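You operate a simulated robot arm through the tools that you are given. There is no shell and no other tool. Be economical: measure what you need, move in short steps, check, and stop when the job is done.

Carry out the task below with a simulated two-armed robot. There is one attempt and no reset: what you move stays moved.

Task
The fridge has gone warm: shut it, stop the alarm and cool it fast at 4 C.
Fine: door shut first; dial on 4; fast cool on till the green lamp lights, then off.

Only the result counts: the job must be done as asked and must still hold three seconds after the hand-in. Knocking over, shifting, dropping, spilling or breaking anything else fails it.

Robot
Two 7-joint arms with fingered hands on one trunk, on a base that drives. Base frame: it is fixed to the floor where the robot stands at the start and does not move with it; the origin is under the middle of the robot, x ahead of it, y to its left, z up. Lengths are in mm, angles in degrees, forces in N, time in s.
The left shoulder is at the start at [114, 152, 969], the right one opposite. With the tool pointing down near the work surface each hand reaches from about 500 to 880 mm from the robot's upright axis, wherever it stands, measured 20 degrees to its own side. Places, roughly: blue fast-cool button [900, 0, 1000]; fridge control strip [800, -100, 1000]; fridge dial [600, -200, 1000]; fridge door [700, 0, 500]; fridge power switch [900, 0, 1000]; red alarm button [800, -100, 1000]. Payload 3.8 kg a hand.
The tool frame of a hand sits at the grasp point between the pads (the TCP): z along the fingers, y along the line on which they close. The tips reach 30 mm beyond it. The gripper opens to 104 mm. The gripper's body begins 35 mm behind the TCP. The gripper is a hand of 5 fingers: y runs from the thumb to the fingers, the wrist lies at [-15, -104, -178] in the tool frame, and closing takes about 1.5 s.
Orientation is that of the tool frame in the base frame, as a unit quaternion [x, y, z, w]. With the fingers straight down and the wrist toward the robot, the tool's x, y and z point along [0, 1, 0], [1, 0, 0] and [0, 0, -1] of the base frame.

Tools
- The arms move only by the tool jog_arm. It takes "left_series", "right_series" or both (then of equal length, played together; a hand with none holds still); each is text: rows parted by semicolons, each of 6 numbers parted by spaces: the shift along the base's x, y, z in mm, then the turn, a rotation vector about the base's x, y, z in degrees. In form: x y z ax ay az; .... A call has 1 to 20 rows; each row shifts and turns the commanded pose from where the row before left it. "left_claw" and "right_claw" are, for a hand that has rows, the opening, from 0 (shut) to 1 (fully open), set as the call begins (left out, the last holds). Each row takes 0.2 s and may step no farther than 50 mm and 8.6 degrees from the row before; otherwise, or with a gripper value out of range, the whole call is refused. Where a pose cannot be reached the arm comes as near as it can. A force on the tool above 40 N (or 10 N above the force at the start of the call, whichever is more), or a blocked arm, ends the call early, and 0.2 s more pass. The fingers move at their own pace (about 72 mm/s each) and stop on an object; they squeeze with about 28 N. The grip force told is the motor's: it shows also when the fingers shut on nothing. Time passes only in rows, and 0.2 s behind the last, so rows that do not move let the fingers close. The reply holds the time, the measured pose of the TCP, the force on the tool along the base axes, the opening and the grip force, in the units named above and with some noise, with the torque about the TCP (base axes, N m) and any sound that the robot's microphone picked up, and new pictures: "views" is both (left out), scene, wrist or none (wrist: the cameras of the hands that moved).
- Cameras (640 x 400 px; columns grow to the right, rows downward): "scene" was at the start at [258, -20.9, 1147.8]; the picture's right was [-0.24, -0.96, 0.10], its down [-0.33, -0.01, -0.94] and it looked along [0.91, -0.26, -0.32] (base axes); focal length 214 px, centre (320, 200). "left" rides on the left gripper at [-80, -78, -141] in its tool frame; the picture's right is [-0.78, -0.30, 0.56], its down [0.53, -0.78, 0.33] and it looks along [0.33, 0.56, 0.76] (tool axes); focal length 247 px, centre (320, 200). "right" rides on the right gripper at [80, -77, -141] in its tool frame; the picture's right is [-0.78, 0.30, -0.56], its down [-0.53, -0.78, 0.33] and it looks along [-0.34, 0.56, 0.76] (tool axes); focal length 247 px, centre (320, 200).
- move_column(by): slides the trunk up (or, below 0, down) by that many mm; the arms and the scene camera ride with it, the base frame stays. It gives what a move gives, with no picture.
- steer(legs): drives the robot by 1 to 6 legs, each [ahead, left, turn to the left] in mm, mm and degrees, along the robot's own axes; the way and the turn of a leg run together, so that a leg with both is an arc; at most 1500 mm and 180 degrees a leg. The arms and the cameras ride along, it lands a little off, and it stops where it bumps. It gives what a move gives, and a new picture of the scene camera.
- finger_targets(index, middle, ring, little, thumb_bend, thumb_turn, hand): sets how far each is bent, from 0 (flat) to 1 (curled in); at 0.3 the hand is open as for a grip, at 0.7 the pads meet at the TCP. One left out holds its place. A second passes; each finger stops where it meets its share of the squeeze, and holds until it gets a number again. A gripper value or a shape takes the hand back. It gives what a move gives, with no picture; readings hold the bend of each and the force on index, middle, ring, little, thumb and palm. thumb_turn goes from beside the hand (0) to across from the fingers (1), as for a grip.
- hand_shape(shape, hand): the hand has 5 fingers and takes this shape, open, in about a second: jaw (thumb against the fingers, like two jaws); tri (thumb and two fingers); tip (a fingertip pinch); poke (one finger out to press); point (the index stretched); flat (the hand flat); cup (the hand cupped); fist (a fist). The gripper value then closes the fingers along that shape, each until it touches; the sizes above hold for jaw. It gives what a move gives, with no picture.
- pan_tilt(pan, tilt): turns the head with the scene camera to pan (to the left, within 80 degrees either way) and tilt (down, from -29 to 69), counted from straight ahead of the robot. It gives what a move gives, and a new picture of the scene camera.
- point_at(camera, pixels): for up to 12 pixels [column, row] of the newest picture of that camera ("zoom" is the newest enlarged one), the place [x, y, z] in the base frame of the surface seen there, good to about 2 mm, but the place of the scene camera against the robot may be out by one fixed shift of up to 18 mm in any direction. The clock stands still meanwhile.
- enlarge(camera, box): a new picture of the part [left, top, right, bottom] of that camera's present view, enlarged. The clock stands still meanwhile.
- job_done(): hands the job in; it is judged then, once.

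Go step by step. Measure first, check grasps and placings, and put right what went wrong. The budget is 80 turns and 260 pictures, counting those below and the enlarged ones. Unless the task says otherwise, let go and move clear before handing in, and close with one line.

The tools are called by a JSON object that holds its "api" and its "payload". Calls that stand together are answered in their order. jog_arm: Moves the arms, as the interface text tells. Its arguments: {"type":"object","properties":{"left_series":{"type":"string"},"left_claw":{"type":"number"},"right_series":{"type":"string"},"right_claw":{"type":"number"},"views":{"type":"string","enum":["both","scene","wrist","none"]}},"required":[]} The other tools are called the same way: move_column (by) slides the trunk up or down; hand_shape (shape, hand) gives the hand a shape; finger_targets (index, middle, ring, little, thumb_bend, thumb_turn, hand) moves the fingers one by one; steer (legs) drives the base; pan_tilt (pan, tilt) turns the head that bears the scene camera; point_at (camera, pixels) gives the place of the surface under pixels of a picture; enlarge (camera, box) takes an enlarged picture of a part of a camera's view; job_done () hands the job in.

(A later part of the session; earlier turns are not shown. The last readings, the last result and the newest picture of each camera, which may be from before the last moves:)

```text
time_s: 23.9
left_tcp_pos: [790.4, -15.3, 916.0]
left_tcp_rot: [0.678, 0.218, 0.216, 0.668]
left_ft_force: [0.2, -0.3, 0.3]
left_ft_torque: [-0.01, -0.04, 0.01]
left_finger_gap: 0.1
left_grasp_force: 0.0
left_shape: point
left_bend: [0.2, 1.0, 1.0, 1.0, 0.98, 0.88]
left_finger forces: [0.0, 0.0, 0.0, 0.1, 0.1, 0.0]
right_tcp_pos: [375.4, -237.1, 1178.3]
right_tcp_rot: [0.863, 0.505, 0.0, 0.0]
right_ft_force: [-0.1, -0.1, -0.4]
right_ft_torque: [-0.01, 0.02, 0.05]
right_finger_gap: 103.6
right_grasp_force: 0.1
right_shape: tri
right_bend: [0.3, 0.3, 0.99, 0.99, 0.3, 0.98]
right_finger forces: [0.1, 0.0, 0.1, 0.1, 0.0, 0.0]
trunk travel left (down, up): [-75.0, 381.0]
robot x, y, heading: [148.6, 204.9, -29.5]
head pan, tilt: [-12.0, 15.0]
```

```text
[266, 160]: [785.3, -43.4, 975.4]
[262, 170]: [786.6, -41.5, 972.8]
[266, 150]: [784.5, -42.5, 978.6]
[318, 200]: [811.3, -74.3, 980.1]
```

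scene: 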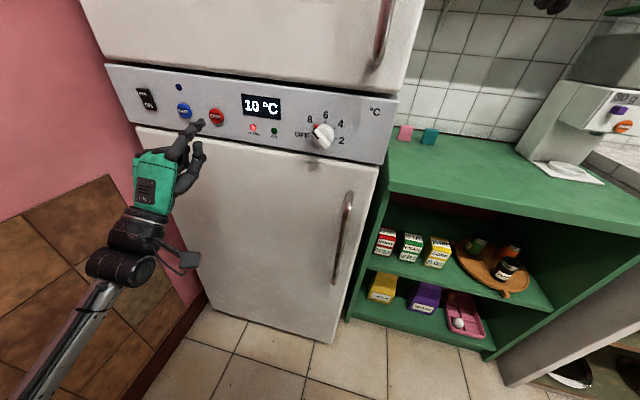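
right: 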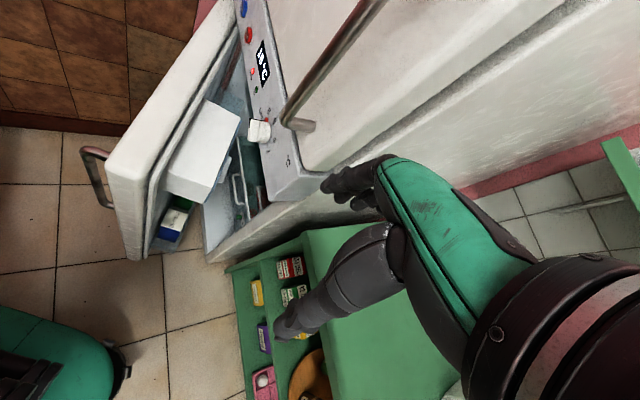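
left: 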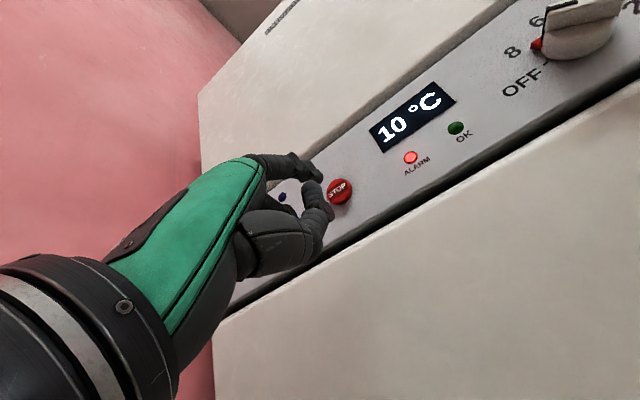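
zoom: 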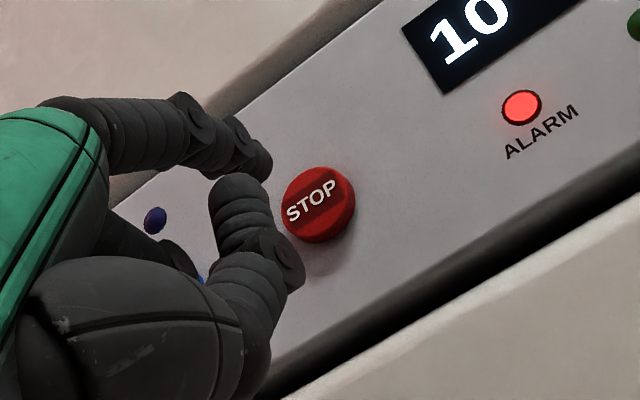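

Tip at about (786,-41,979), 42 mm in front of STOP and 5 mm right of its centre. Advance and press gently.

{"api": "jog_arm", "payload": {"left_series": "14 -12.5 0 0 0 0;10.5 -14.6 0 0 0 0;2.4 -3.2 0 0 0 0;2.4 -3.2 0 0 0 0;2.4 -3.2 0 0 0 0", "views": "scene"}}

{"api": "enlarge", "payload": {"camera": "scene", "box": [120, 60, 280, 160]}}

```text
time_s: 25.1
left_tcp_pos: [820.7, -44.9, 917.7]
left_tcp_rot: [0.675, 0.218, 0.217, 0.67]
left_ft_force: [-10.6, 15.6, -6.7]
left_ft_torque: [-0.94, -0.72, -0.31]
left_finger_gap: 0.0
left_grasp_force: 0.0
left_shape: point
left_bend: [0.18, 1.0, 1.0, 1.0, 0.98, 0.88]
left_finger forces: [18.8, 0.0, 0.0, 0.1, 0.0, 0.0]
right_tcp_pos: [374.7, -232.7, 1179.4]
right_tcp_rot: [0.863, 0.505, 0.0, 0.001]
right_ft_force: [0.1, 0.2, -0.3]
right_ft_torque: [0.0, 0.06, 0.03]
right_finger_gap: 103.8
right_grasp_force: 0.0
right_shape: tri
right_bend: [0.3, 0.3, 0.99, 0.99, 0.3, 0.98]
right_finger forces: [0.1, 0.0, 0.1, 0.0, 0.0, 0.0]
trunk travel left (down, up): [-75.0, 381.0]
robot x, y, heading: [148.0, 205.2, -29.3]
head pan, tilt: [-12.0, 15.0]
heard: click
```

scene: 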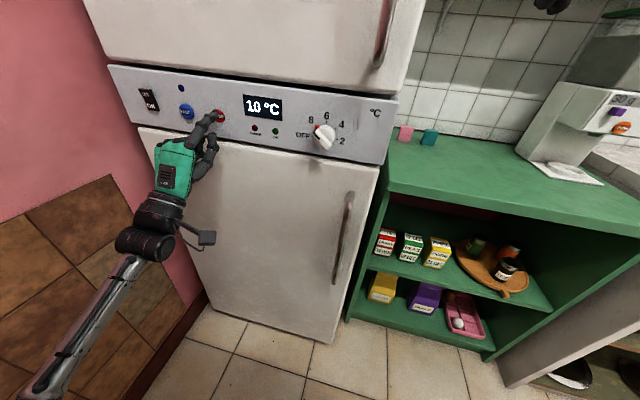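

```text
4.00 times, centred on (200, 110) of scene
```

zoom: 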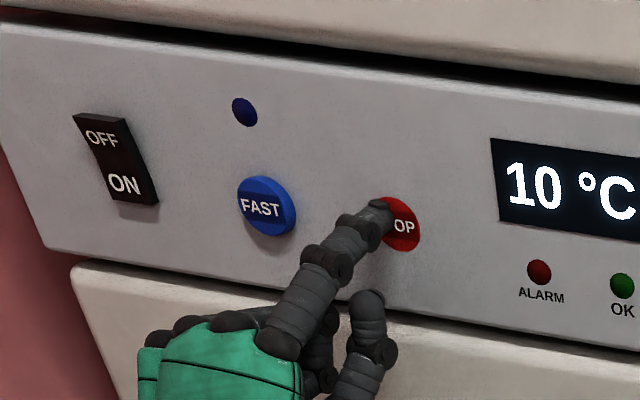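

Alarm lamp is off with a click heard. Left finger goes to hover before FAST while the right hand swings to a standoff in front of the dial (643,-204,975), closing axis across the bar.

{"api": "jog_arm", "payload": {"left_series": "-12 16.5 0 0 0 0;-12 16.5 0 0 0 0;18 13 0 0 0 0;18 13 0 0 0 0;17.7 13 0 0 0 0", "views": "none"}}

{"api": "jog_arm", "payload": {"right_series": "9.5 8 -10.7 0 0 -8.17;9.5 8 -10.7 0 0 -8.17;9.5 8 -10.7 0 0 -8.17;9.5 8 -10.7 -6.62 -4.81 0;9.5 8 -10.7 -6.62 -4.81 0;9.5 8 -10.7 -6.62 -4.81 0;9.5 8 -10.7 -6.62 -4.81 0;9.5 8 -10.7 -6.62 -4.81 0;9.5 8 -10.7 -6.62 -4.81 0;9.5 8 -10.7 -6.62 -4.81 0;9.5 8 -10.7 -6.62 -4.81 0;9.5 8 -10.7 -6.62 -4.81 0;9.5 8 -10.7 -6.62 -4.81 0;9.5 8 -10.7 -6.62 -4.81 0;9.5 8 -10.7 4.47 -6.15 0;9.5 8 -10.7 4.47 -6.15 0;9.5 8 -10.7 4.47 -6.15 0;9.5 8 -10.7 4.47 -6.15 0;9.5 8 -10.7 4.47 -6.15 0", "views": "both"}}

```text
time_s: 26.3
left_tcp_pos: [850.1, 24.3, 916.0]
left_tcp_rot: [0.678, 0.219, 0.216, 0.668]
left_ft_force: [0.0, 0.4, -1.3]
left_ft_torque: [0.0, 0.01, -0.04]
left_finger_gap: 0.0
left_grasp_force: 0.1
left_shape: point
left_bend: [0.2, 1.0, 1.0, 1.0, 0.98, 0.88]
left_finger forces: [0.0, 0.0, 0.0, 0.1, 0.0, 0.0]
right_tcp_pos: [375.6, -236.8, 1177.9]
right_tcp_rot: [0.864, 0.504, -0.001, 0.0]
right_ft_force: [0.3, -1.0, 0.8]
right_ft_torque: [-0.06, 0.02, 0.02]
right_finger_gap: 103.6
right_grasp_force: 0.1
right_shape: tri
right_bend: [0.3, 0.3, 0.99, 0.99, 0.3, 0.98]
right_finger forces: [0.1, 0.0, 0.0, 0.0, 0.1, 0.0]
trunk travel left (down, up): [-75.0, 381.0]
robot x, y, heading: [146.8, 205.3, -29.7]
head pan, tilt: [-12.0, 15.0]
```

```text
time_s: 29.0
left_tcp_pos: [849.2, 23.9, 918.0]
left_tcp_rot: [0.677, 0.218, 0.216, 0.669]
left_ft_force: [0.0, 0.3, -0.1]
left_ft_torque: [0.04, -0.02, 0.0]
left_finger_gap: 0.1
left_grasp_force: 0.0
left_shape: point
left_bend: [0.2, 1.0, 1.0, 1.0, 0.98, 0.88]
left_finger forces: [0.0, 0.1, 0.0, 0.0, 0.0, 0.1]
right_tcp_pos: [532.4, -168.6, 1062.7]
right_tcp_rot: [0.751, 0.252, 0.191, 0.58]
right_ft_force: [-5.9, 4.6, -0.8]
right_ft_torque: [-0.24, -0.3, -0.08]
right_finger_gap: 103.3
right_grasp_force: 0.0
right_shape: tri
right_bend: [0.3, 0.3, 0.99, 0.99, 0.3, 0.98]
right_finger forces: [4.4, 4.0, 0.0, 0.0, 0.0, 0.0]
right hand out of reach, approached as far as the arm can: row 3, 9, 10, 11, 12, 13
trunk travel left (down, up): [-75.0, 381.0]
robot x, y, heading: [147.1, 204.1, -29.7]
head pan, tilt: [-12.0, 15.0]
stopped in row 13 (right hand): the force on the tool passed its limit at 59 N (the readings are from after the stop); the commanded pose is now the measured one
```

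scene: 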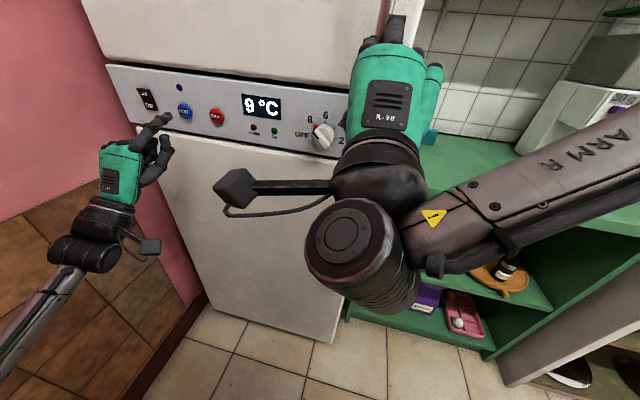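
right: 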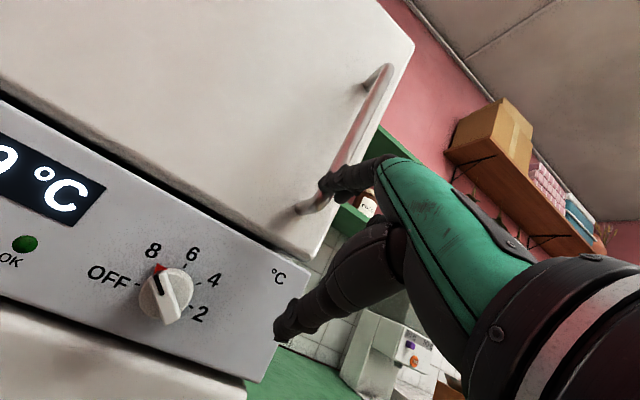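

The right hand's fingers met the freezer handle (340,180) and the arm ran out of reach here. I'll back it straight out, away from the handle, and use the left index to push the dial bar round instead.

{"api": "jog_arm", "payload": {"right_series": "-11.8 16.2 0 0 0 0;-11.8 16.2 0 0 0 0;-17.6 24.3 0 0 0 0;-17.6 24.3 0 0 0 0;-20 10 10 0 0 0;-30 0 10 0 0 0", "views": "both"}}

```text
time_s: 30.4
left_tcp_pos: [849.0, 24.0, 916.4]
left_tcp_rot: [0.678, 0.218, 0.216, 0.668]
left_ft_force: [-0.1, -1.5, 0.5]
left_ft_torque: [0.04, 0.01, 0.03]
left_finger_gap: 0.0
left_grasp_force: 0.1
left_shape: point
left_bend: [0.2, 1.0, 1.0, 1.0, 0.98, 0.88]
left_finger forces: [0.1, 0.0, 0.0, 0.1, 0.1, 0.0]
right_tcp_pos: [517.6, -176.6, 1070.1]
right_tcp_rot: [0.751, 0.254, 0.192, 0.578]
right_ft_force: [-0.7, 0.2, 0.7]
right_ft_torque: [-0.02, -0.01, 0.03]
right_finger_gap: 104.0
right_grasp_force: 0.1
right_shape: tri
right_bend: [0.3, 0.3, 0.99, 0.99, 0.3, 0.98]
right_finger forces: [0.0, 0.1, 0.0, 0.1, 0.0, 0.0]
right hand out of reach, approached as far as the arm can: row 1, 2, 3, 4, 5, 6
trunk travel left (down, up): [-75.0, 381.0]
robot x, y, heading: [147.4, 206.4, -29.4]
head pan, tilt: [-12.0, 15.0]
```

scene: 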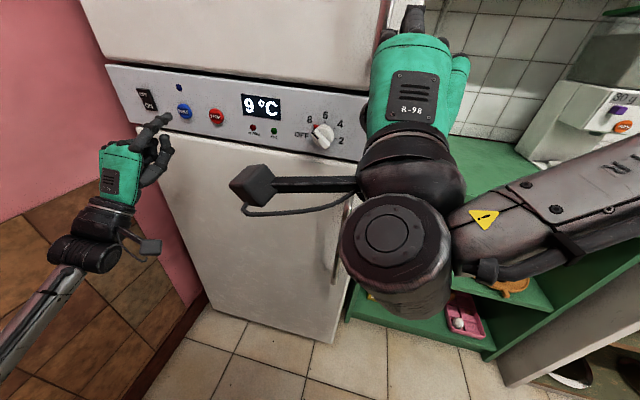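
right: 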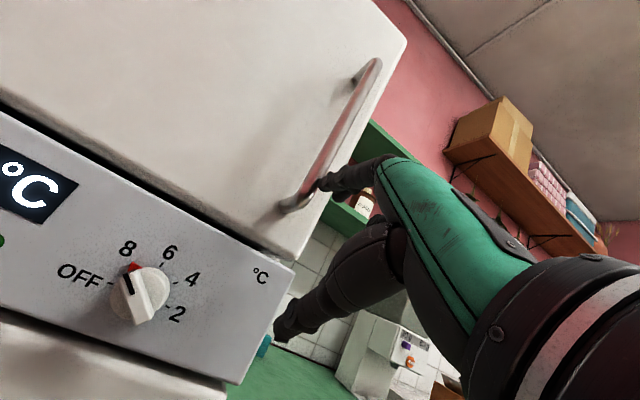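

The right arm is in an awkward reach limit but free of contact. I'll return it to its start posture, clear of everything.

{"api": "jog_arm", "payload": {"right_series": "-4 -12 7.3 6.6 4.8 0;-4 -12 7.3 6.6 4.8 0;-4 -12 7.3 6.6 4.8 0;-4 -12 7.3 6.6 4.8 0;-4 -12 7.3 6.6 4.8 0;-4 -12 7.3 6.6 4.8 0;-4 -12 7.3 6.6 4.8 0;-4 -12 7.3 6.6 4.8 0;-4 -12 7.3 6.6 4.8 0;-4 -12 7.3 0 0 8;-4 -12 7.3 0 0 8;-4 -12 7.3 0 0 8;0 -12 7 0 0 0", "views": "scene"}}

{"api": "enlarge", "payload": {"camera": "left", "box": [220, 100, 480, 300]}}

```text
time_s: 33.2
left_tcp_pos: [849.7, 24.1, 916.3]
left_tcp_rot: [0.678, 0.218, 0.215, 0.668]
left_ft_force: [0.5, -0.3, 0.0]
left_ft_torque: [0.0, -0.02, -0.01]
left_finger_gap: 0.0
left_grasp_force: 0.1
left_shape: point
left_bend: [0.2, 1.0, 1.0, 1.0, 0.98, 0.88]
left_finger forces: [0.0, 0.1, 0.0, 0.0, 0.1, 0.1]
right_tcp_pos: [469.2, -332.4, 1165.7]
right_tcp_rot: [0.863, 0.505, 0.014, 0.009]
right_ft_force: [0.3, -0.2, -0.3]
right_ft_torque: [0.02, 0.02, -0.01]
right_finger_gap: 103.6
right_grasp_force: 0.1
right_shape: tri
right_bend: [0.3, 0.3, 0.99, 0.99, 0.3, 0.98]
right_finger forces: [0.0, 0.1, 0.1, 0.1, 0.0, 0.1]
trunk travel left (down, up): [-75.0, 381.0]
robot x, y, heading: [147.0, 207.3, -29.5]
head pan, tilt: [-12.0, 15.0]
```

scene: 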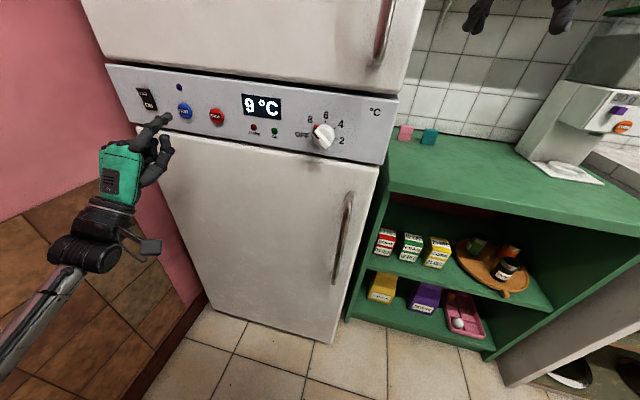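

```text
2.00 times, centred on (350, 200) of left
```

zoom: 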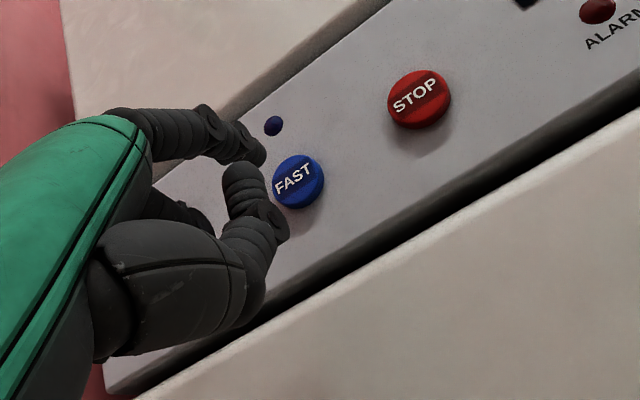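

The right hand is back clear at (469,-332,1166); display holds at 9 °C. I'll move the left thumb aside so only the index protrudes for pushing the dial.

{"api": "finger_targets", "payload": {"hand": "left", "index": 0.2, "middle": 1, "ring": 1, "little": 1, "thumb_bend": 0.3, "thumb_turn": 0}}

{"api": "enlarge", "payload": {"camera": "left", "box": [220, 100, 480, 300]}}

{"api": "enlarge", "payload": {"camera": "scene", "box": [60, 80, 240, 260]}}

```text
time_s: 34.2
left_tcp_pos: [849.6, 24.0, 915.8]
left_tcp_rot: [0.678, 0.218, 0.216, 0.668]
left_ft_force: [0.7, -0.6, -0.5]
left_ft_torque: [0.01, -0.01, 0.01]
left_finger_gap: 146.3
left_grasp_force: 0.1
left_shape: fingers
left_bend: [0.2, 1.0, 1.0, 1.0, 0.3, 0.0]
left_finger forces: [0.1, 0.0, 0.0, 0.0, 0.0, 0.0]
right_tcp_pos: [468.9, -333.2, 1165.0]
right_tcp_rot: [0.863, 0.504, 0.014, 0.009]
right_ft_force: [0.3, 0.3, 0.2]
right_ft_torque: [0.01, -0.06, 0.01]
right_finger_gap: 103.9
right_grasp_force: 0.0
right_shape: tri
right_bend: [0.3, 0.3, 0.99, 0.99, 0.3, 0.98]
right_finger forces: [0.0, 0.0, 0.0, 0.0, 0.0, 0.0]
trunk travel left (down, up): [-75.0, 381.0]
robot x, y, heading: [144.3, 205.5, -29.6]
head pan, tilt: [-12.0, 15.0]
```

```text
2.00 times, centred on (350, 200) of left
```

zoom: 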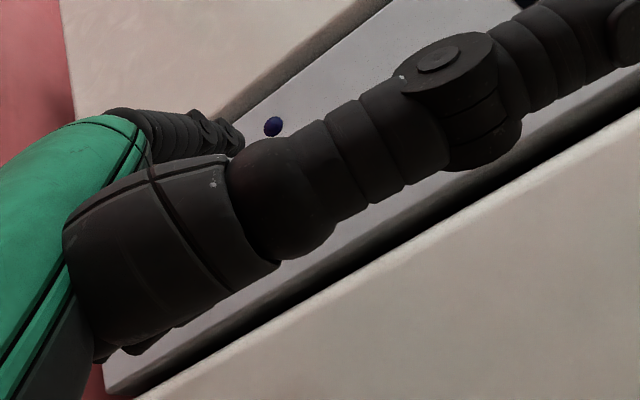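

```text
2.22 times, centred on (150, 170) of scene
```

zoom: 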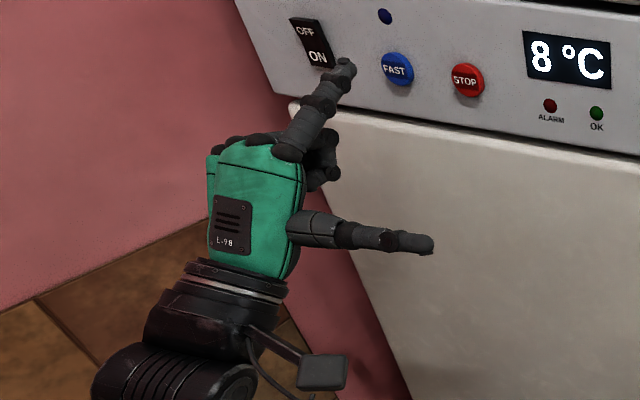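

The thumb now sticks out to the right at (253,189). I'll check its place against the lower door handle before sweeping to the dial.

{"api": "point_at", "payload": {"camera": "scene", "pixels": [[252, 189], [230, 186], [156, 119], [155, 123], [349, 195], [346, 215], [323, 137], [345, 185]]}}

```text
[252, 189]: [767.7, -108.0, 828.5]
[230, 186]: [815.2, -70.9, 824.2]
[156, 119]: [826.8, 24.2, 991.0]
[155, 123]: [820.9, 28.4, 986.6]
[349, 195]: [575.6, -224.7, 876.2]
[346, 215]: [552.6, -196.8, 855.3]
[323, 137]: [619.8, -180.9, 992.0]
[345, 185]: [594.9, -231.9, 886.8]
```

Pixel hits fell on the door behind, but the palm/thumb sits well outside the handle depth. Sweep the finger to a hover left of the dial, then look.

{"api": "jog_arm", "payload": {"left_series": "-8 11 0 0 0 0;-40 -29 -2 0 0 0;-40 -29 -2 0 0 0;-40 -29 -2 0 0 0;-40 -29 -2 0 0 0;-46.5 -41 -1 0 0 0", "views": "both"}}

{"api": "enlarge", "payload": {"camera": "scene", "box": [260, 90, 380, 165]}}

```text
refused: row 6 steps farther than a row can; nothing moved
```

```text
5.33 times, centred on (320, 128) of scene
```

zoom: 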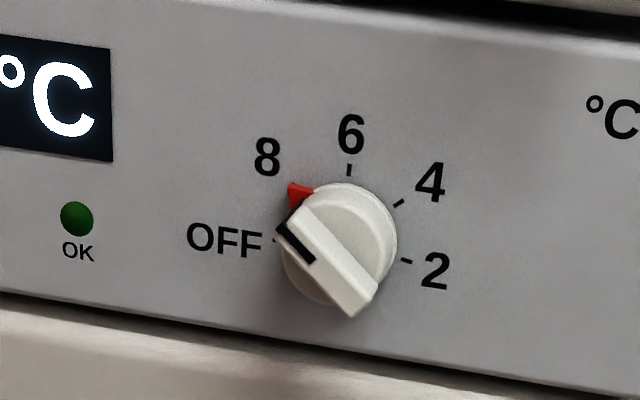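

One row was too long; same sweep with shorter rows.

{"api": "jog_arm", "payload": {"left_series": "-8 11 0 0 0 0;-40 -29 -2 0 0 0;-40 -29 -2 0 0 0;-40 -29 -2 0 0 0;-40 -29 -2 0 0 0;-38 -30 -1 0 0 0;-8.5 -11 0 0 0 0", "views": "both"}}

{"api": "enlarge", "payload": {"camera": "scene", "box": [260, 90, 380, 165]}}

```text
time_s: 35.8
left_tcp_pos: [646.3, -112.5, 900.1]
left_tcp_rot: [0.689, 0.19, 0.256, 0.651]
left_ft_force: [0.2, 1.0, 0.7]
left_ft_torque: [-0.03, 0.0, 0.02]
left_finger_gap: 146.4
left_grasp_force: 0.1
left_shape: fingers
left_bend: [0.2, 1.0, 1.0, 1.0, 0.3, 0.0]
left_finger forces: [0.0, 0.1, 0.0, 0.1, 0.0, 0.0]
right_tcp_pos: [469.4, -332.6, 1165.9]
right_tcp_rot: [0.863, 0.505, 0.014, 0.011]
right_ft_force: [-0.6, 0.7, -0.6]
right_ft_torque: [0.02, -0.02, 0.0]
right_finger_gap: 103.6
right_grasp_force: 0.0
right_shape: tri
right_bend: [0.3, 0.3, 0.99, 0.99, 0.3, 0.98]
right_finger forces: [0.0, 0.0, 0.1, 0.0, 0.0, 0.1]
trunk travel left (down, up): [-75.0, 381.0]
robot x, y, heading: [147.1, 204.4, -29.2]
head pan, tilt: [-12.0, 15.0]
```

scene: 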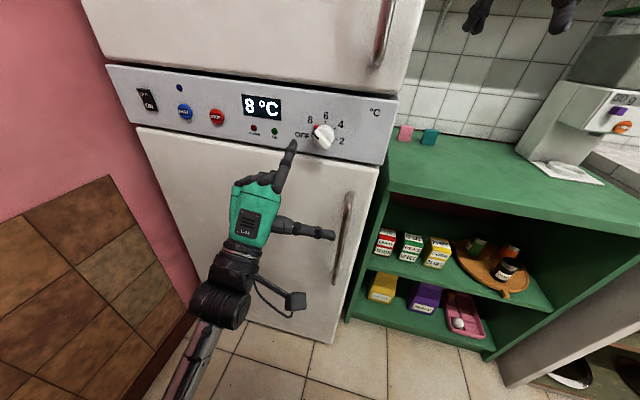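
left: 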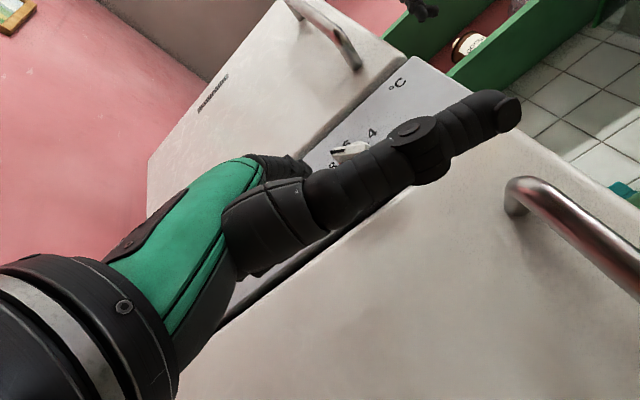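

```text
5.33 times, centred on (320, 128) of scene
```

zoom: 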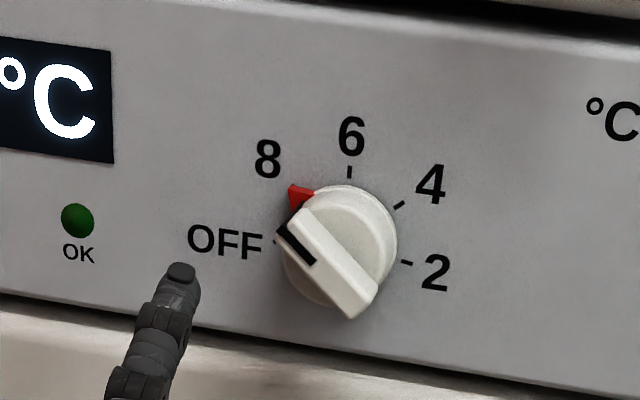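

The finger hovers low-left of the dial, but the orientation reading drifted ~5°; a null step will tell whether that's lag or an arm limit.

{"api": "jog_arm", "payload": {"left_series": "0 0 0 0 0 0;0 0 0 0 0 0", "views": "none"}}

```text
time_s: 36.4
left_tcp_pos: [645.3, -113.5, 898.0]
left_tcp_rot: [0.69, 0.19, 0.253, 0.651]
left_ft_force: [0.3, -0.8, -0.3]
left_ft_torque: [-0.01, 0.01, 0.0]
left_finger_gap: 146.7
left_grasp_force: 0.0
left_shape: fingers
left_bend: [0.2, 1.0, 1.0, 1.0, 0.3, 0.0]
left_finger forces: [0.1, 0.0, 0.0, 0.0, 0.1, 0.0]
right_tcp_pos: [468.9, -333.4, 1166.6]
right_tcp_rot: [0.864, 0.504, 0.014, 0.01]
right_ft_force: [-0.2, -0.2, -0.4]
right_ft_torque: [0.03, 0.03, -0.02]
right_finger_gap: 103.7
right_grasp_force: 0.2
right_shape: tri
right_bend: [0.3, 0.3, 0.99, 0.99, 0.3, 0.98]
right_finger forces: [0.1, 0.0, 0.1, 0.0, 0.0, 0.0]
trunk travel left (down, up): [-75.0, 381.0]
robot x, y, heading: [148.6, 204.2, -29.3]
head pan, tilt: [-12.0, 15.0]
```

It's an arm limit, so I'll draw both hands in and turn the base ~15° further right, which puts the dial straight in front of the left arm.

{"api": "jog_arm", "payload": {"left_series": "-17 24 0 0 0 0;-17 24 0 0 0 0;-17 24 0 0 0 0;-17 24 0 0 0 0", "right_series": "-17 41 0 0 0 0;-17 41 0 0 0 0;-17 41 0 0 0 0;-17 41 0 0 0 0", "views": "scene"}}

{"api": "steer", "payload": {"legs": [[0, 0, -15]]}}

{"api": "pan_tilt", "payload": {"pan": 3, "tilt": 15}}

```text
time_s: 37.0
left_tcp_pos: [610.4, -71.5, 980.7]
left_tcp_rot: [0.633, 0.17, 0.269, 0.706]
left_ft_force: [-0.1, -0.3, -0.1]
left_ft_torque: [0.02, 0.0, -0.03]
left_finger_gap: 146.4
left_grasp_force: 0.0
left_shape: fingers
left_bend: [0.2, 1.0, 1.0, 1.0, 0.3, 0.0]
left_finger forces: [0.0, 0.1, 0.0, 0.0, 0.1, 0.0]
right_tcp_pos: [437.6, -253.0, 1164.4]
right_tcp_rot: [0.863, 0.505, 0.014, 0.01]
right_ft_force: [-0.9, 0.6, 0.0]
right_ft_torque: [-0.02, -0.01, 0.04]
right_finger_gap: 103.9
right_grasp_force: 0.1
right_shape: tri
right_bend: [0.3, 0.3, 0.99, 0.99, 0.3, 0.97]
right_finger forces: [0.1, 0.0, 0.0, 0.0, 0.1, 0.0]
trunk travel left (down, up): [-75.0, 381.0]
robot x, y, heading: [148.1, 205.3, -29.4]
head pan, tilt: [-12.0, 15.0]
stopped in row 3 (left hand): the arm was blocked; the commanded pose is now the measured one
```

scene: 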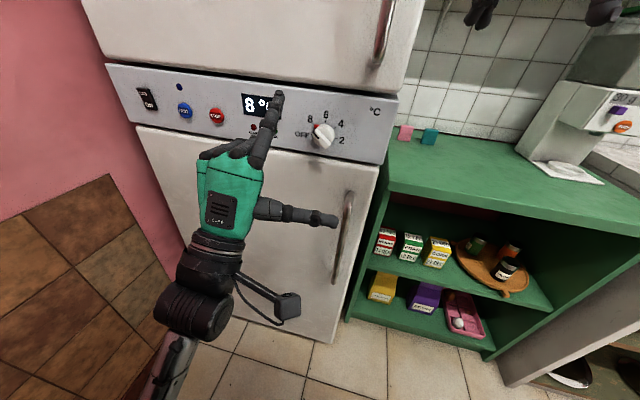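

```text
time_s: 38.3
left_tcp_pos: [520.4, -187.4, 980.1]
left_tcp_rot: [0.649, 0.084, 0.173, 0.736]
left_ft_force: [-0.6, -0.4, 0.7]
left_ft_torque: [0.05, 0.01, -0.03]
left_finger_gap: 146.4
left_grasp_force: 0.0
left_shape: fingers
left_bend: [0.2, 1.0, 1.0, 1.0, 0.3, 0.0]
left_finger forces: [0.1, 0.0, 0.0, 0.1, 0.1, 0.0]
right_tcp_pos: [304.2, -313.9, 1164.3]
right_tcp_rot: [0.923, 0.384, 0.013, 0.011]
right_ft_force: [0.4, -0.4, 0.6]
right_ft_torque: [-0.03, 0.0, -0.02]
right_finger_gap: 103.7
right_grasp_force: 0.0
right_shape: tri
right_bend: [0.3, 0.3, 0.99, 0.99, 0.3, 0.97]
right_finger forces: [0.0, 0.0, 0.1, 0.1, 0.1, 0.1]
trunk travel left (down, up): [-75.0, 381.0]
robot x, y, heading: [148.6, 209.5, -44.7]
head pan, tilt: [-12.0, 15.0]
```

scene: 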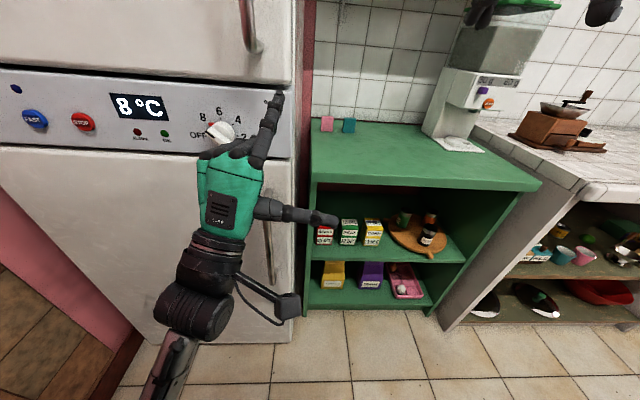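

```text
time_s: 39.1
left_tcp_pos: [520.8, -186.9, 980.5]
left_tcp_rot: [0.649, 0.083, 0.173, 0.736]
left_ft_force: [0.3, 0.5, -0.4]
left_ft_torque: [0.03, 0.04, 0.04]
left_finger_gap: 146.6
left_grasp_force: 0.1
left_shape: fingers
left_bend: [0.2, 1.0, 1.0, 1.0, 0.3, 0.0]
left_finger forces: [0.0, 0.0, 0.0, 0.0, 0.0, 0.0]
right_tcp_pos: [303.5, -314.1, 1165.3]
right_tcp_rot: [0.924, 0.383, 0.013, 0.012]
right_ft_force: [-0.6, 0.4, -0.4]
right_ft_torque: [-0.01, -0.02, -0.01]
right_finger_gap: 103.8
right_grasp_force: 0.0
right_shape: tri
right_bend: [0.3, 0.3, 0.99, 0.99, 0.3, 0.97]
right_finger forces: [0.0, 0.1, 0.1, 0.0, 0.0, 0.0]
trunk travel left (down, up): [-75.0, 381.0]
robot x, y, heading: [142.8, 204.6, -45.2]
head pan, tilt: [3.0, 15.0]
```

scene: 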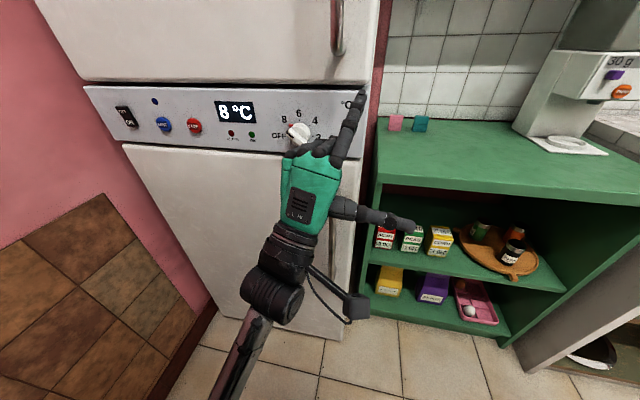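

The base turned to −45° without contact. I'll straighten the left hand and bring the finger to a hover left of the dial.

{"api": "jog_arm", "payload": {"left_series": "-5 8 -25 1.75 3.15 4.93;25 15 -25 1.75 3.15 4.93;31 14 -23 1.75 3.15 4.93;31 14 0 0 0 0;32 14 0 0 0 0;0 0 0 0 0 0", "views": "both"}}

{"api": "enlarge", "payload": {"camera": "scene", "box": [230, 90, 350, 165]}}

```text
time_s: 39.7
left_tcp_pos: [534.3, -167.9, 994.7]
left_tcp_rot: [0.624, 0.085, 0.265, 0.73]
left_ft_force: [0.0, -0.5, 0.1]
left_ft_torque: [-0.01, -0.02, 0.0]
left_finger_gap: 146.4
left_grasp_force: 0.0
left_shape: fingers
left_bend: [0.2, 1.0, 1.0, 1.0, 0.3, 0.0]
left_finger forces: [0.1, 0.1, 0.0, 0.0, 0.1, 0.0]
right_tcp_pos: [304.3, -314.0, 1165.6]
right_tcp_rot: [0.923, 0.384, 0.012, 0.011]
right_ft_force: [0.3, 0.6, 0.4]
right_ft_torque: [-0.02, -0.01, 0.03]
right_finger_gap: 103.9
right_grasp_force: 0.1
right_shape: tri
right_bend: [0.3, 0.3, 0.99, 0.99, 0.3, 0.97]
right_finger forces: [0.0, 0.1, 0.1, 0.0, 0.1, 0.0]
trunk travel left (down, up): [-75.0, 381.0]
robot x, y, heading: [151.6, 205.7, -44.7]
head pan, tilt: [3.0, 15.0]
stopped in row 2 (left hand): the arm was blocked; the commanded pose is now the measured one
```

scene: 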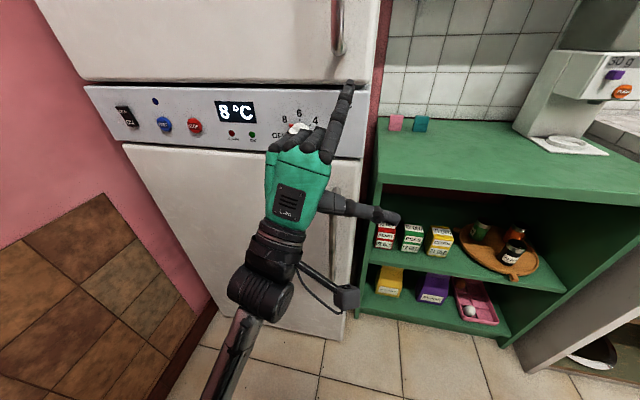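
left: 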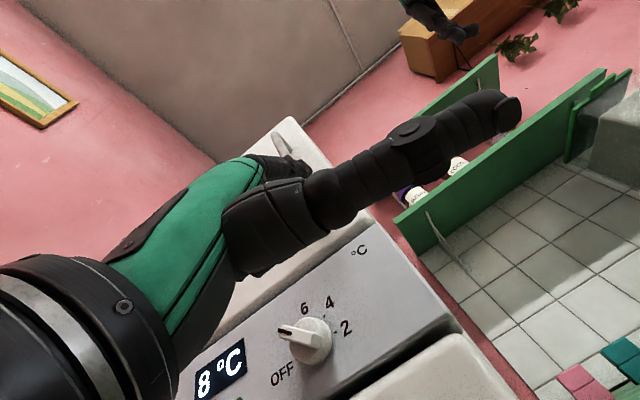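

```text
5.33 times, centred on (290, 128) of scene
```

zoom: 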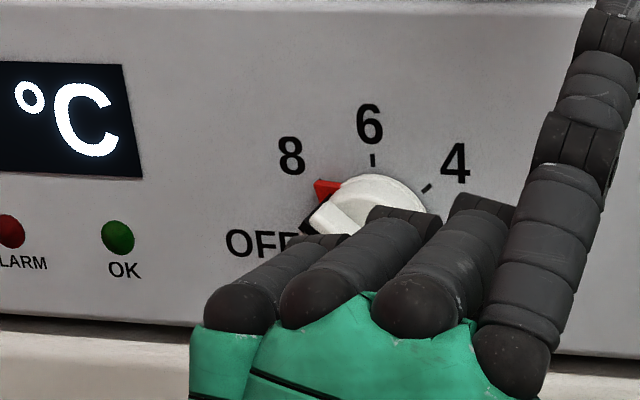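

The arm is folded too tightly here (wrist only ~270 mm from the shoulder), so I'll back the base up ~130 mm to give it room.

{"api": "steer", "payload": {"legs": [[-130, 0, 0]]}}

```text
time_s: 41.0
left_tcp_pos: [442.6, -76.3, 995.2]
left_tcp_rot: [0.624, 0.086, 0.266, 0.729]
left_ft_force: [0.1, 0.2, 0.4]
left_ft_torque: [-0.02, -0.02, -0.01]
left_finger_gap: 146.7
left_grasp_force: 0.1
left_shape: fingers
left_bend: [0.2, 1.0, 1.0, 1.0, 0.3, 0.0]
left_finger forces: [0.1, 0.0, 0.0, 0.0, 0.0, 0.0]
right_tcp_pos: [213.3, -221.7, 1165.8]
right_tcp_rot: [0.923, 0.385, 0.012, 0.012]
right_ft_force: [-0.5, 0.5, 0.0]
right_ft_torque: [-0.01, 0.02, 0.01]
right_finger_gap: 103.9
right_grasp_force: 0.1
right_shape: tri
right_bend: [0.3, 0.3, 0.99, 0.99, 0.3, 0.97]
right_finger forces: [0.0, 0.0, 0.1, 0.0, 0.1, 0.0]
trunk travel left (down, up): [-75.0, 381.0]
robot x, y, heading: [53.0, 298.5, -44.9]
head pan, tilt: [3.0, 15.0]
```

scene: 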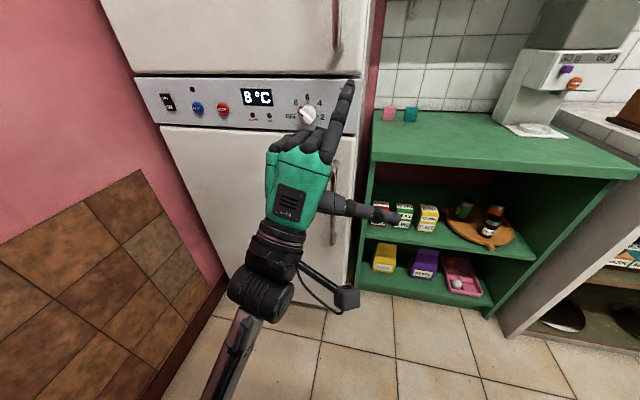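

Now with room, straighten the hand and go to the hover left of the dial.

{"api": "jog_arm", "payload": {"left_series": "38.5 -9.1 -17.6 1.47 5.65 2.2;38.5 -9.1 -17.6 1.47 5.65 2.2;38.5 -9.1 -17.6 1.47 5.65 2.2;38.5 -9.1 -17.6 0 0 0;38.5 -9.1 -17.6 0 0 0;0 0 0 0 0 0", "views": "both"}}

{"api": "enlarge", "payload": {"camera": "scene", "box": [250, 80, 346, 140]}}

```text
time_s: 42.4
left_tcp_pos: [637.2, -121.5, 906.0]
left_tcp_rot: [0.677, 0.218, 0.216, 0.669]
left_ft_force: [-0.6, 0.3, -0.1]
left_ft_torque: [0.01, 0.01, 0.01]
left_finger_gap: 146.4
left_grasp_force: 0.0
left_shape: fingers
left_bend: [0.2, 1.0, 1.0, 1.0, 0.3, 0.0]
left_finger forces: [0.0, 0.1, 0.0, 0.0, 0.1, 0.1]
right_tcp_pos: [214.4, -222.0, 1165.0]
right_tcp_rot: [0.923, 0.385, 0.012, 0.011]
right_ft_force: [0.7, -0.6, -0.2]
right_ft_torque: [0.01, -0.01, 0.0]
right_finger_gap: 103.7
right_grasp_force: 0.0
right_shape: tri
right_bend: [0.3, 0.3, 0.99, 0.99, 0.3, 0.97]
right_finger forces: [0.1, 0.1, 0.0, 0.1, 0.0, 0.0]
trunk travel left (down, up): [-75.0, 381.0]
robot x, y, heading: [57.3, 299.3, -44.8]
head pan, tilt: [3.0, 15.0]
```

scene: 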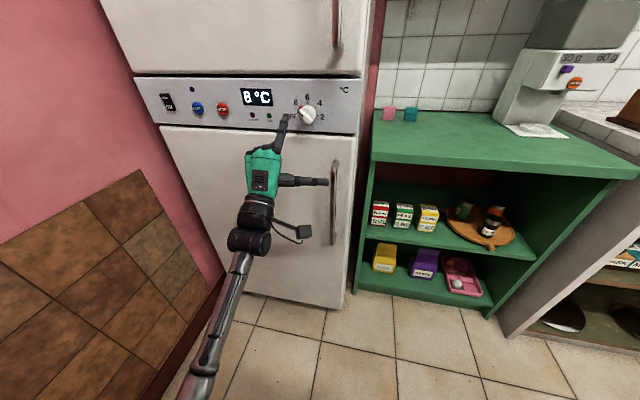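
left: 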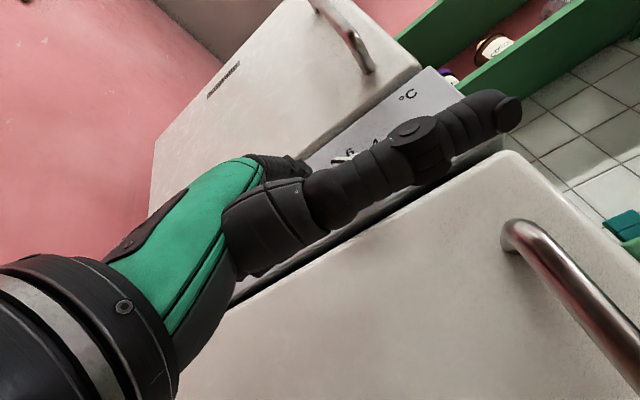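

```text
6.67 times, centred on (298, 110) of scene
```

zoom: 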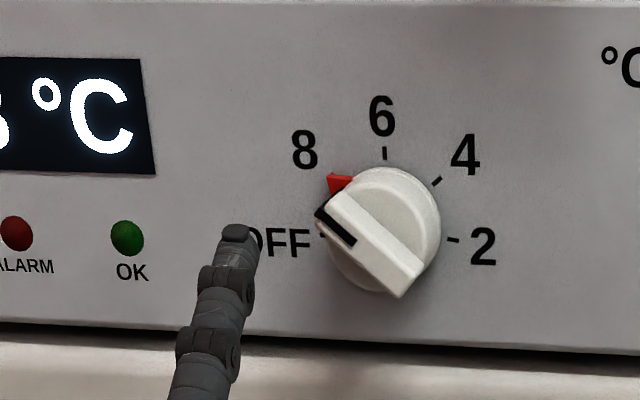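

The pose is reached precisely now. Measure the fingertip and the dial in this same zoom.

{"api": "point_at", "payload": {"camera": "zoom", "pixels": [[237, 234], [240, 245], [236, 228], [340, 207], [325, 212], [398, 285], [380, 240], [425, 215], [384, 152], [436, 182], [453, 239], [322, 236]]}}

```text
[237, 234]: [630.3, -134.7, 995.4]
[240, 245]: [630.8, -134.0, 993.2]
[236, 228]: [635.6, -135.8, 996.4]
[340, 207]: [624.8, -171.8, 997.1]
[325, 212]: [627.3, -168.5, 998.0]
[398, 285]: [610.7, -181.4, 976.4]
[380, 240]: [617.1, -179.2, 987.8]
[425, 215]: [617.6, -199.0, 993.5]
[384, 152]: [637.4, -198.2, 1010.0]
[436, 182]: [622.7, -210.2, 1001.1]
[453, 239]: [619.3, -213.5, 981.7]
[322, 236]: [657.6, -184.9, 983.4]
```

In this view the dial centre is at u=-399, z=987 and the tip lies 34 mm left of it, 33 mm short of pushing depth. I'll dip the finger in beside the bar and push it the first half clockwise.

{"api": "jog_arm", "payload": {"left_series": "9.4 -12.9 0 0 0 0;9.4 -12.9 0 0 0 0;-9.7 -7.1 -2 0 0 0;-4.4 -3.2 -0.7 0 0 0;0 0 3.5 0 0 0;-0.8 -0.6 4.2 0 0 0;-1.7 -1.2 3.8 0 0 0", "views": "scene"}}

{"api": "enlarge", "payload": {"camera": "scene", "box": [250, 80, 346, 140]}}

```text
time_s: 44.0
left_tcp_pos: [637.2, -160.9, 915.6]
left_tcp_rot: [0.678, 0.217, 0.216, 0.669]
left_ft_force: [-0.2, 2.9, 1.3]
left_ft_torque: [-0.14, -0.04, 0.02]
left_finger_gap: 148.0
left_grasp_force: 0.9
left_shape: fingers
left_bend: [0.19, 1.0, 1.0, 1.0, 0.3, 0.0]
left_finger forces: [2.0, 0.0, 0.1, 0.0, 0.0, 0.1]
right_tcp_pos: [214.8, -223.3, 1165.3]
right_tcp_rot: [0.923, 0.385, 0.013, 0.013]
right_ft_force: [-1.2, -0.3, -0.6]
right_ft_torque: [0.0, 0.03, 0.0]
right_finger_gap: 103.7
right_grasp_force: 0.1
right_shape: tri
right_bend: [0.3, 0.3, 0.99, 0.99, 0.3, 0.97]
right_finger forces: [0.1, 0.0, 0.1, 0.0, 0.1, 0.1]
trunk travel left (down, up): [-75.0, 381.0]
robot x, y, heading: [56.2, 298.9, -44.9]
head pan, tilt: [3.0, 15.0]
```

scene: 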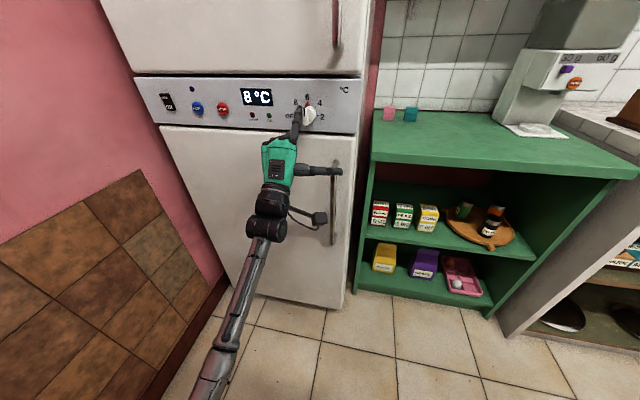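

```text
6.67 times, centred on (298, 110) of scene
```

zoom: 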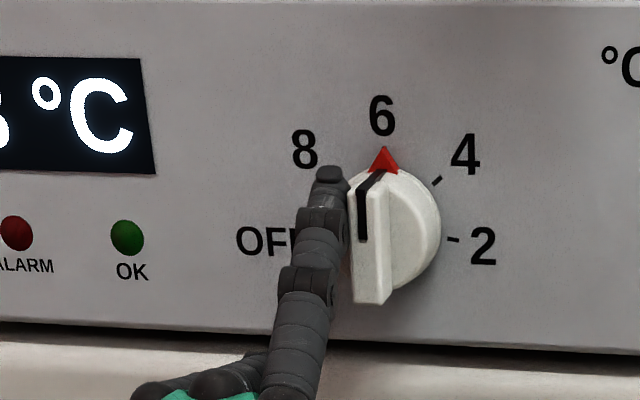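

Great: the pointer is now at 6. Continue around the arc toward 4.

{"api": "jog_arm", "payload": {"left_series": "-2.4 -1.8 3.1 0 0 0;-3 -2.2 2.2 0 0 0;-3.4 -2.5 1.2 0 0 0;0 0 0 0 0 0", "views": "none"}}

{"api": "enlarge", "payload": {"camera": "scene", "box": [250, 80, 346, 140]}}

```text
time_s: 45.0
left_tcp_pos: [627.7, -166.8, 921.4]
left_tcp_rot: [0.678, 0.217, 0.216, 0.668]
left_ft_force: [-0.7, 0.6, 1.3]
left_ft_torque: [-0.11, -0.1, 0.0]
left_finger_gap: 147.3
left_grasp_force: 1.1
left_shape: fingers
left_bend: [0.19, 1.0, 1.0, 1.0, 0.3, 0.0]
left_finger forces: [1.9, 0.0, 0.0, 0.0, 0.0, 0.0]
right_tcp_pos: [213.6, -222.2, 1165.1]
right_tcp_rot: [0.923, 0.385, 0.012, 0.012]
right_ft_force: [-0.4, 0.9, 1.3]
right_ft_torque: [0.0, -0.01, 0.0]
right_finger_gap: 103.9
right_grasp_force: 0.1
right_shape: tri
right_bend: [0.3, 0.3, 0.99, 0.99, 0.3, 0.97]
right_finger forces: [0.0, 0.1, 0.0, 0.0, 0.1, 0.1]
trunk travel left (down, up): [-75.0, 381.0]
robot x, y, heading: [49.1, 296.8, -44.9]
head pan, tilt: [3.0, 15.0]
```

```text
6.67 times, centred on (298, 110) of scene
```

zoom: 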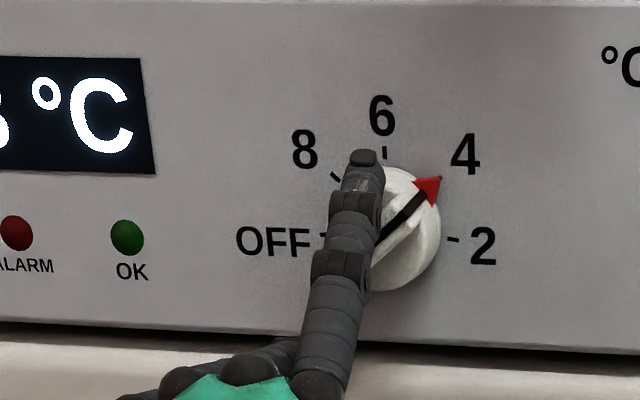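

The pointer is right on 4. Free the finger, retreat, and go to the hover before FAST.

{"api": "jog_arm", "payload": {"left_series": "3.2 2.4 0 0 0 0;-11.8 16.2 0 0 0 0;-11.8 16.2 0 0 0 0;40 25.7 -0.8 0 0 0;40 25.7 -0.8 0 0 0;40 25.7 -0.8 0 0 0;40 25.7 -0.8 0 0 0;40 25.7 -0.8 0 0 0;40.4 25.5 -0.8 0 0 0;0 0 0 0 0 0", "views": "scene"}}

{"api": "enlarge", "payload": {"camera": "scene", "box": [140, 70, 268, 150]}}

{"api": "enlarge", "payload": {"camera": "scene", "box": [250, 80, 346, 140]}}

```text
time_s: 47.2
left_tcp_pos: [848.3, 20.9, 919.0]
left_tcp_rot: [0.678, 0.216, 0.215, 0.669]
left_ft_force: [0.0, 0.4, -0.8]
left_ft_torque: [0.0, 0.01, -0.02]
left_finger_gap: 146.6
left_grasp_force: 0.0
left_shape: fingers
left_bend: [0.2, 1.0, 1.0, 1.0, 0.3, 0.0]
left_finger forces: [0.0, 0.0, 0.1, 0.0, 0.0, 0.0]
right_tcp_pos: [214.3, -222.2, 1165.2]
right_tcp_rot: [0.923, 0.385, 0.012, 0.011]
right_ft_force: [0.0, -0.3, 0.4]
right_ft_torque: [0.02, 0.0, -0.02]
right_finger_gap: 103.8
right_grasp_force: 0.0
right_shape: tri
right_bend: [0.3, 0.3, 0.99, 0.99, 0.3, 0.97]
right_finger forces: [0.1, 0.1, 0.1, 0.0, 0.0, 0.1]
trunk travel left (down, up): [-75.0, 381.0]
robot x, y, heading: [54.1, 295.7, -44.8]
head pan, tilt: [3.0, 15.0]
```

scene: 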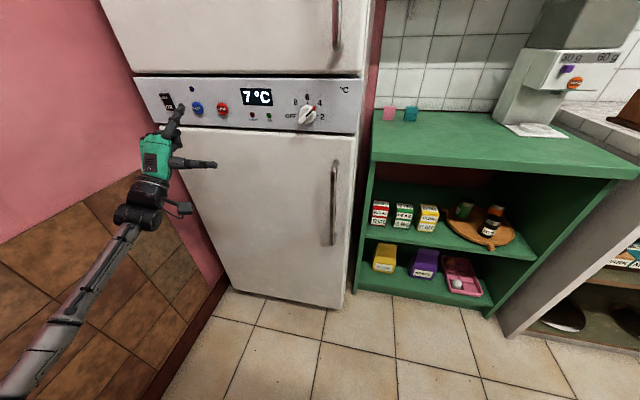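

```text
5.00 times, centred on (204, 110) of scene
```

zoom: 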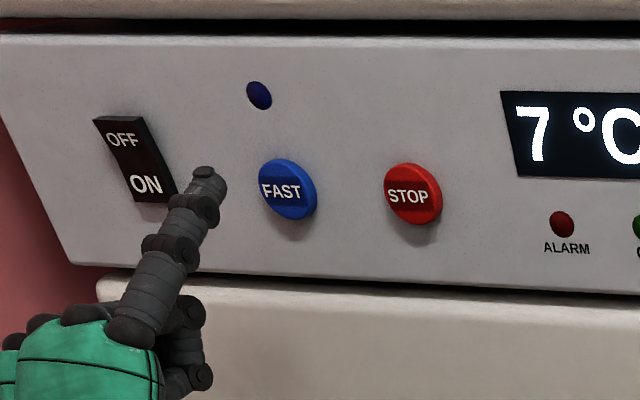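

```text
6.67 times, centred on (298, 110) of scene
```

zoom: 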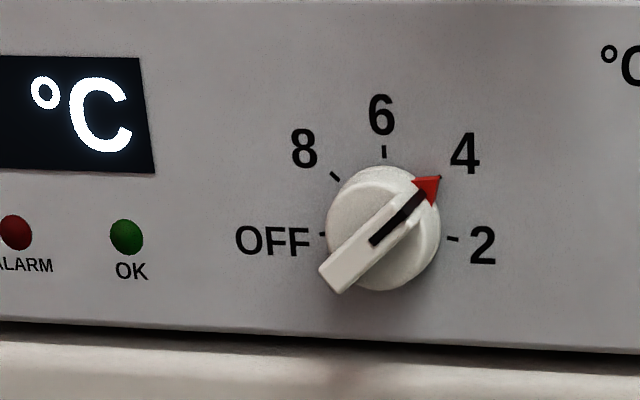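

Dial is on 4 and display reads 7 °C. Press FAST with the same stroke as worked for STOP.

{"api": "jog_arm", "payload": {"left_series": "10 -12.2 -0.5 0 0 0;10 -12.2 -0.5 0 0 0;2.5 -3.2 0 0 0 0;2.5 -3.2 0 0 0 0;2.5 -3.2 0 0 0 0", "views": "none"}}

{"api": "enlarge", "payload": {"camera": "scene", "box": [140, 70, 300, 150]}}

```text
time_s: 48.4
left_tcp_pos: [876.7, -9.0, 915.9]
left_tcp_rot: [0.678, 0.218, 0.216, 0.668]
left_ft_force: [-8.3, 9.3, -5.3]
left_ft_torque: [-0.57, -0.62, -0.13]
left_finger_gap: 146.7
left_grasp_force: 6.2
left_shape: fingers
left_bend: [0.19, 1.0, 1.0, 1.0, 0.3, 0.0]
left_finger forces: [11.8, 0.1, 0.1, 0.1, 0.1, 0.0]
right_tcp_pos: [214.0, -221.1, 1165.5]
right_tcp_rot: [0.923, 0.385, 0.012, 0.012]
right_ft_force: [0.0, 0.0, -0.3]
right_ft_torque: [-0.01, -0.02, -0.01]
right_finger_gap: 104.2
right_grasp_force: 0.1
right_shape: tri
right_bend: [0.3, 0.3, 0.99, 0.99, 0.3, 0.97]
right_finger forces: [0.0, 0.0, 0.1, 0.1, 0.0, 0.0]
trunk travel left (down, up): [-75.0, 381.0]
robot x, y, heading: [55.7, 295.6, -44.6]
head pan, tilt: [3.0, 15.0]
heard: click
```

```text
4.00 times, centred on (220, 110) of scene
```

zoom: 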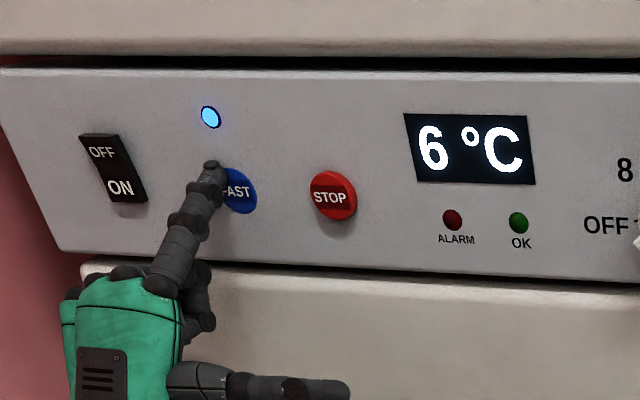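

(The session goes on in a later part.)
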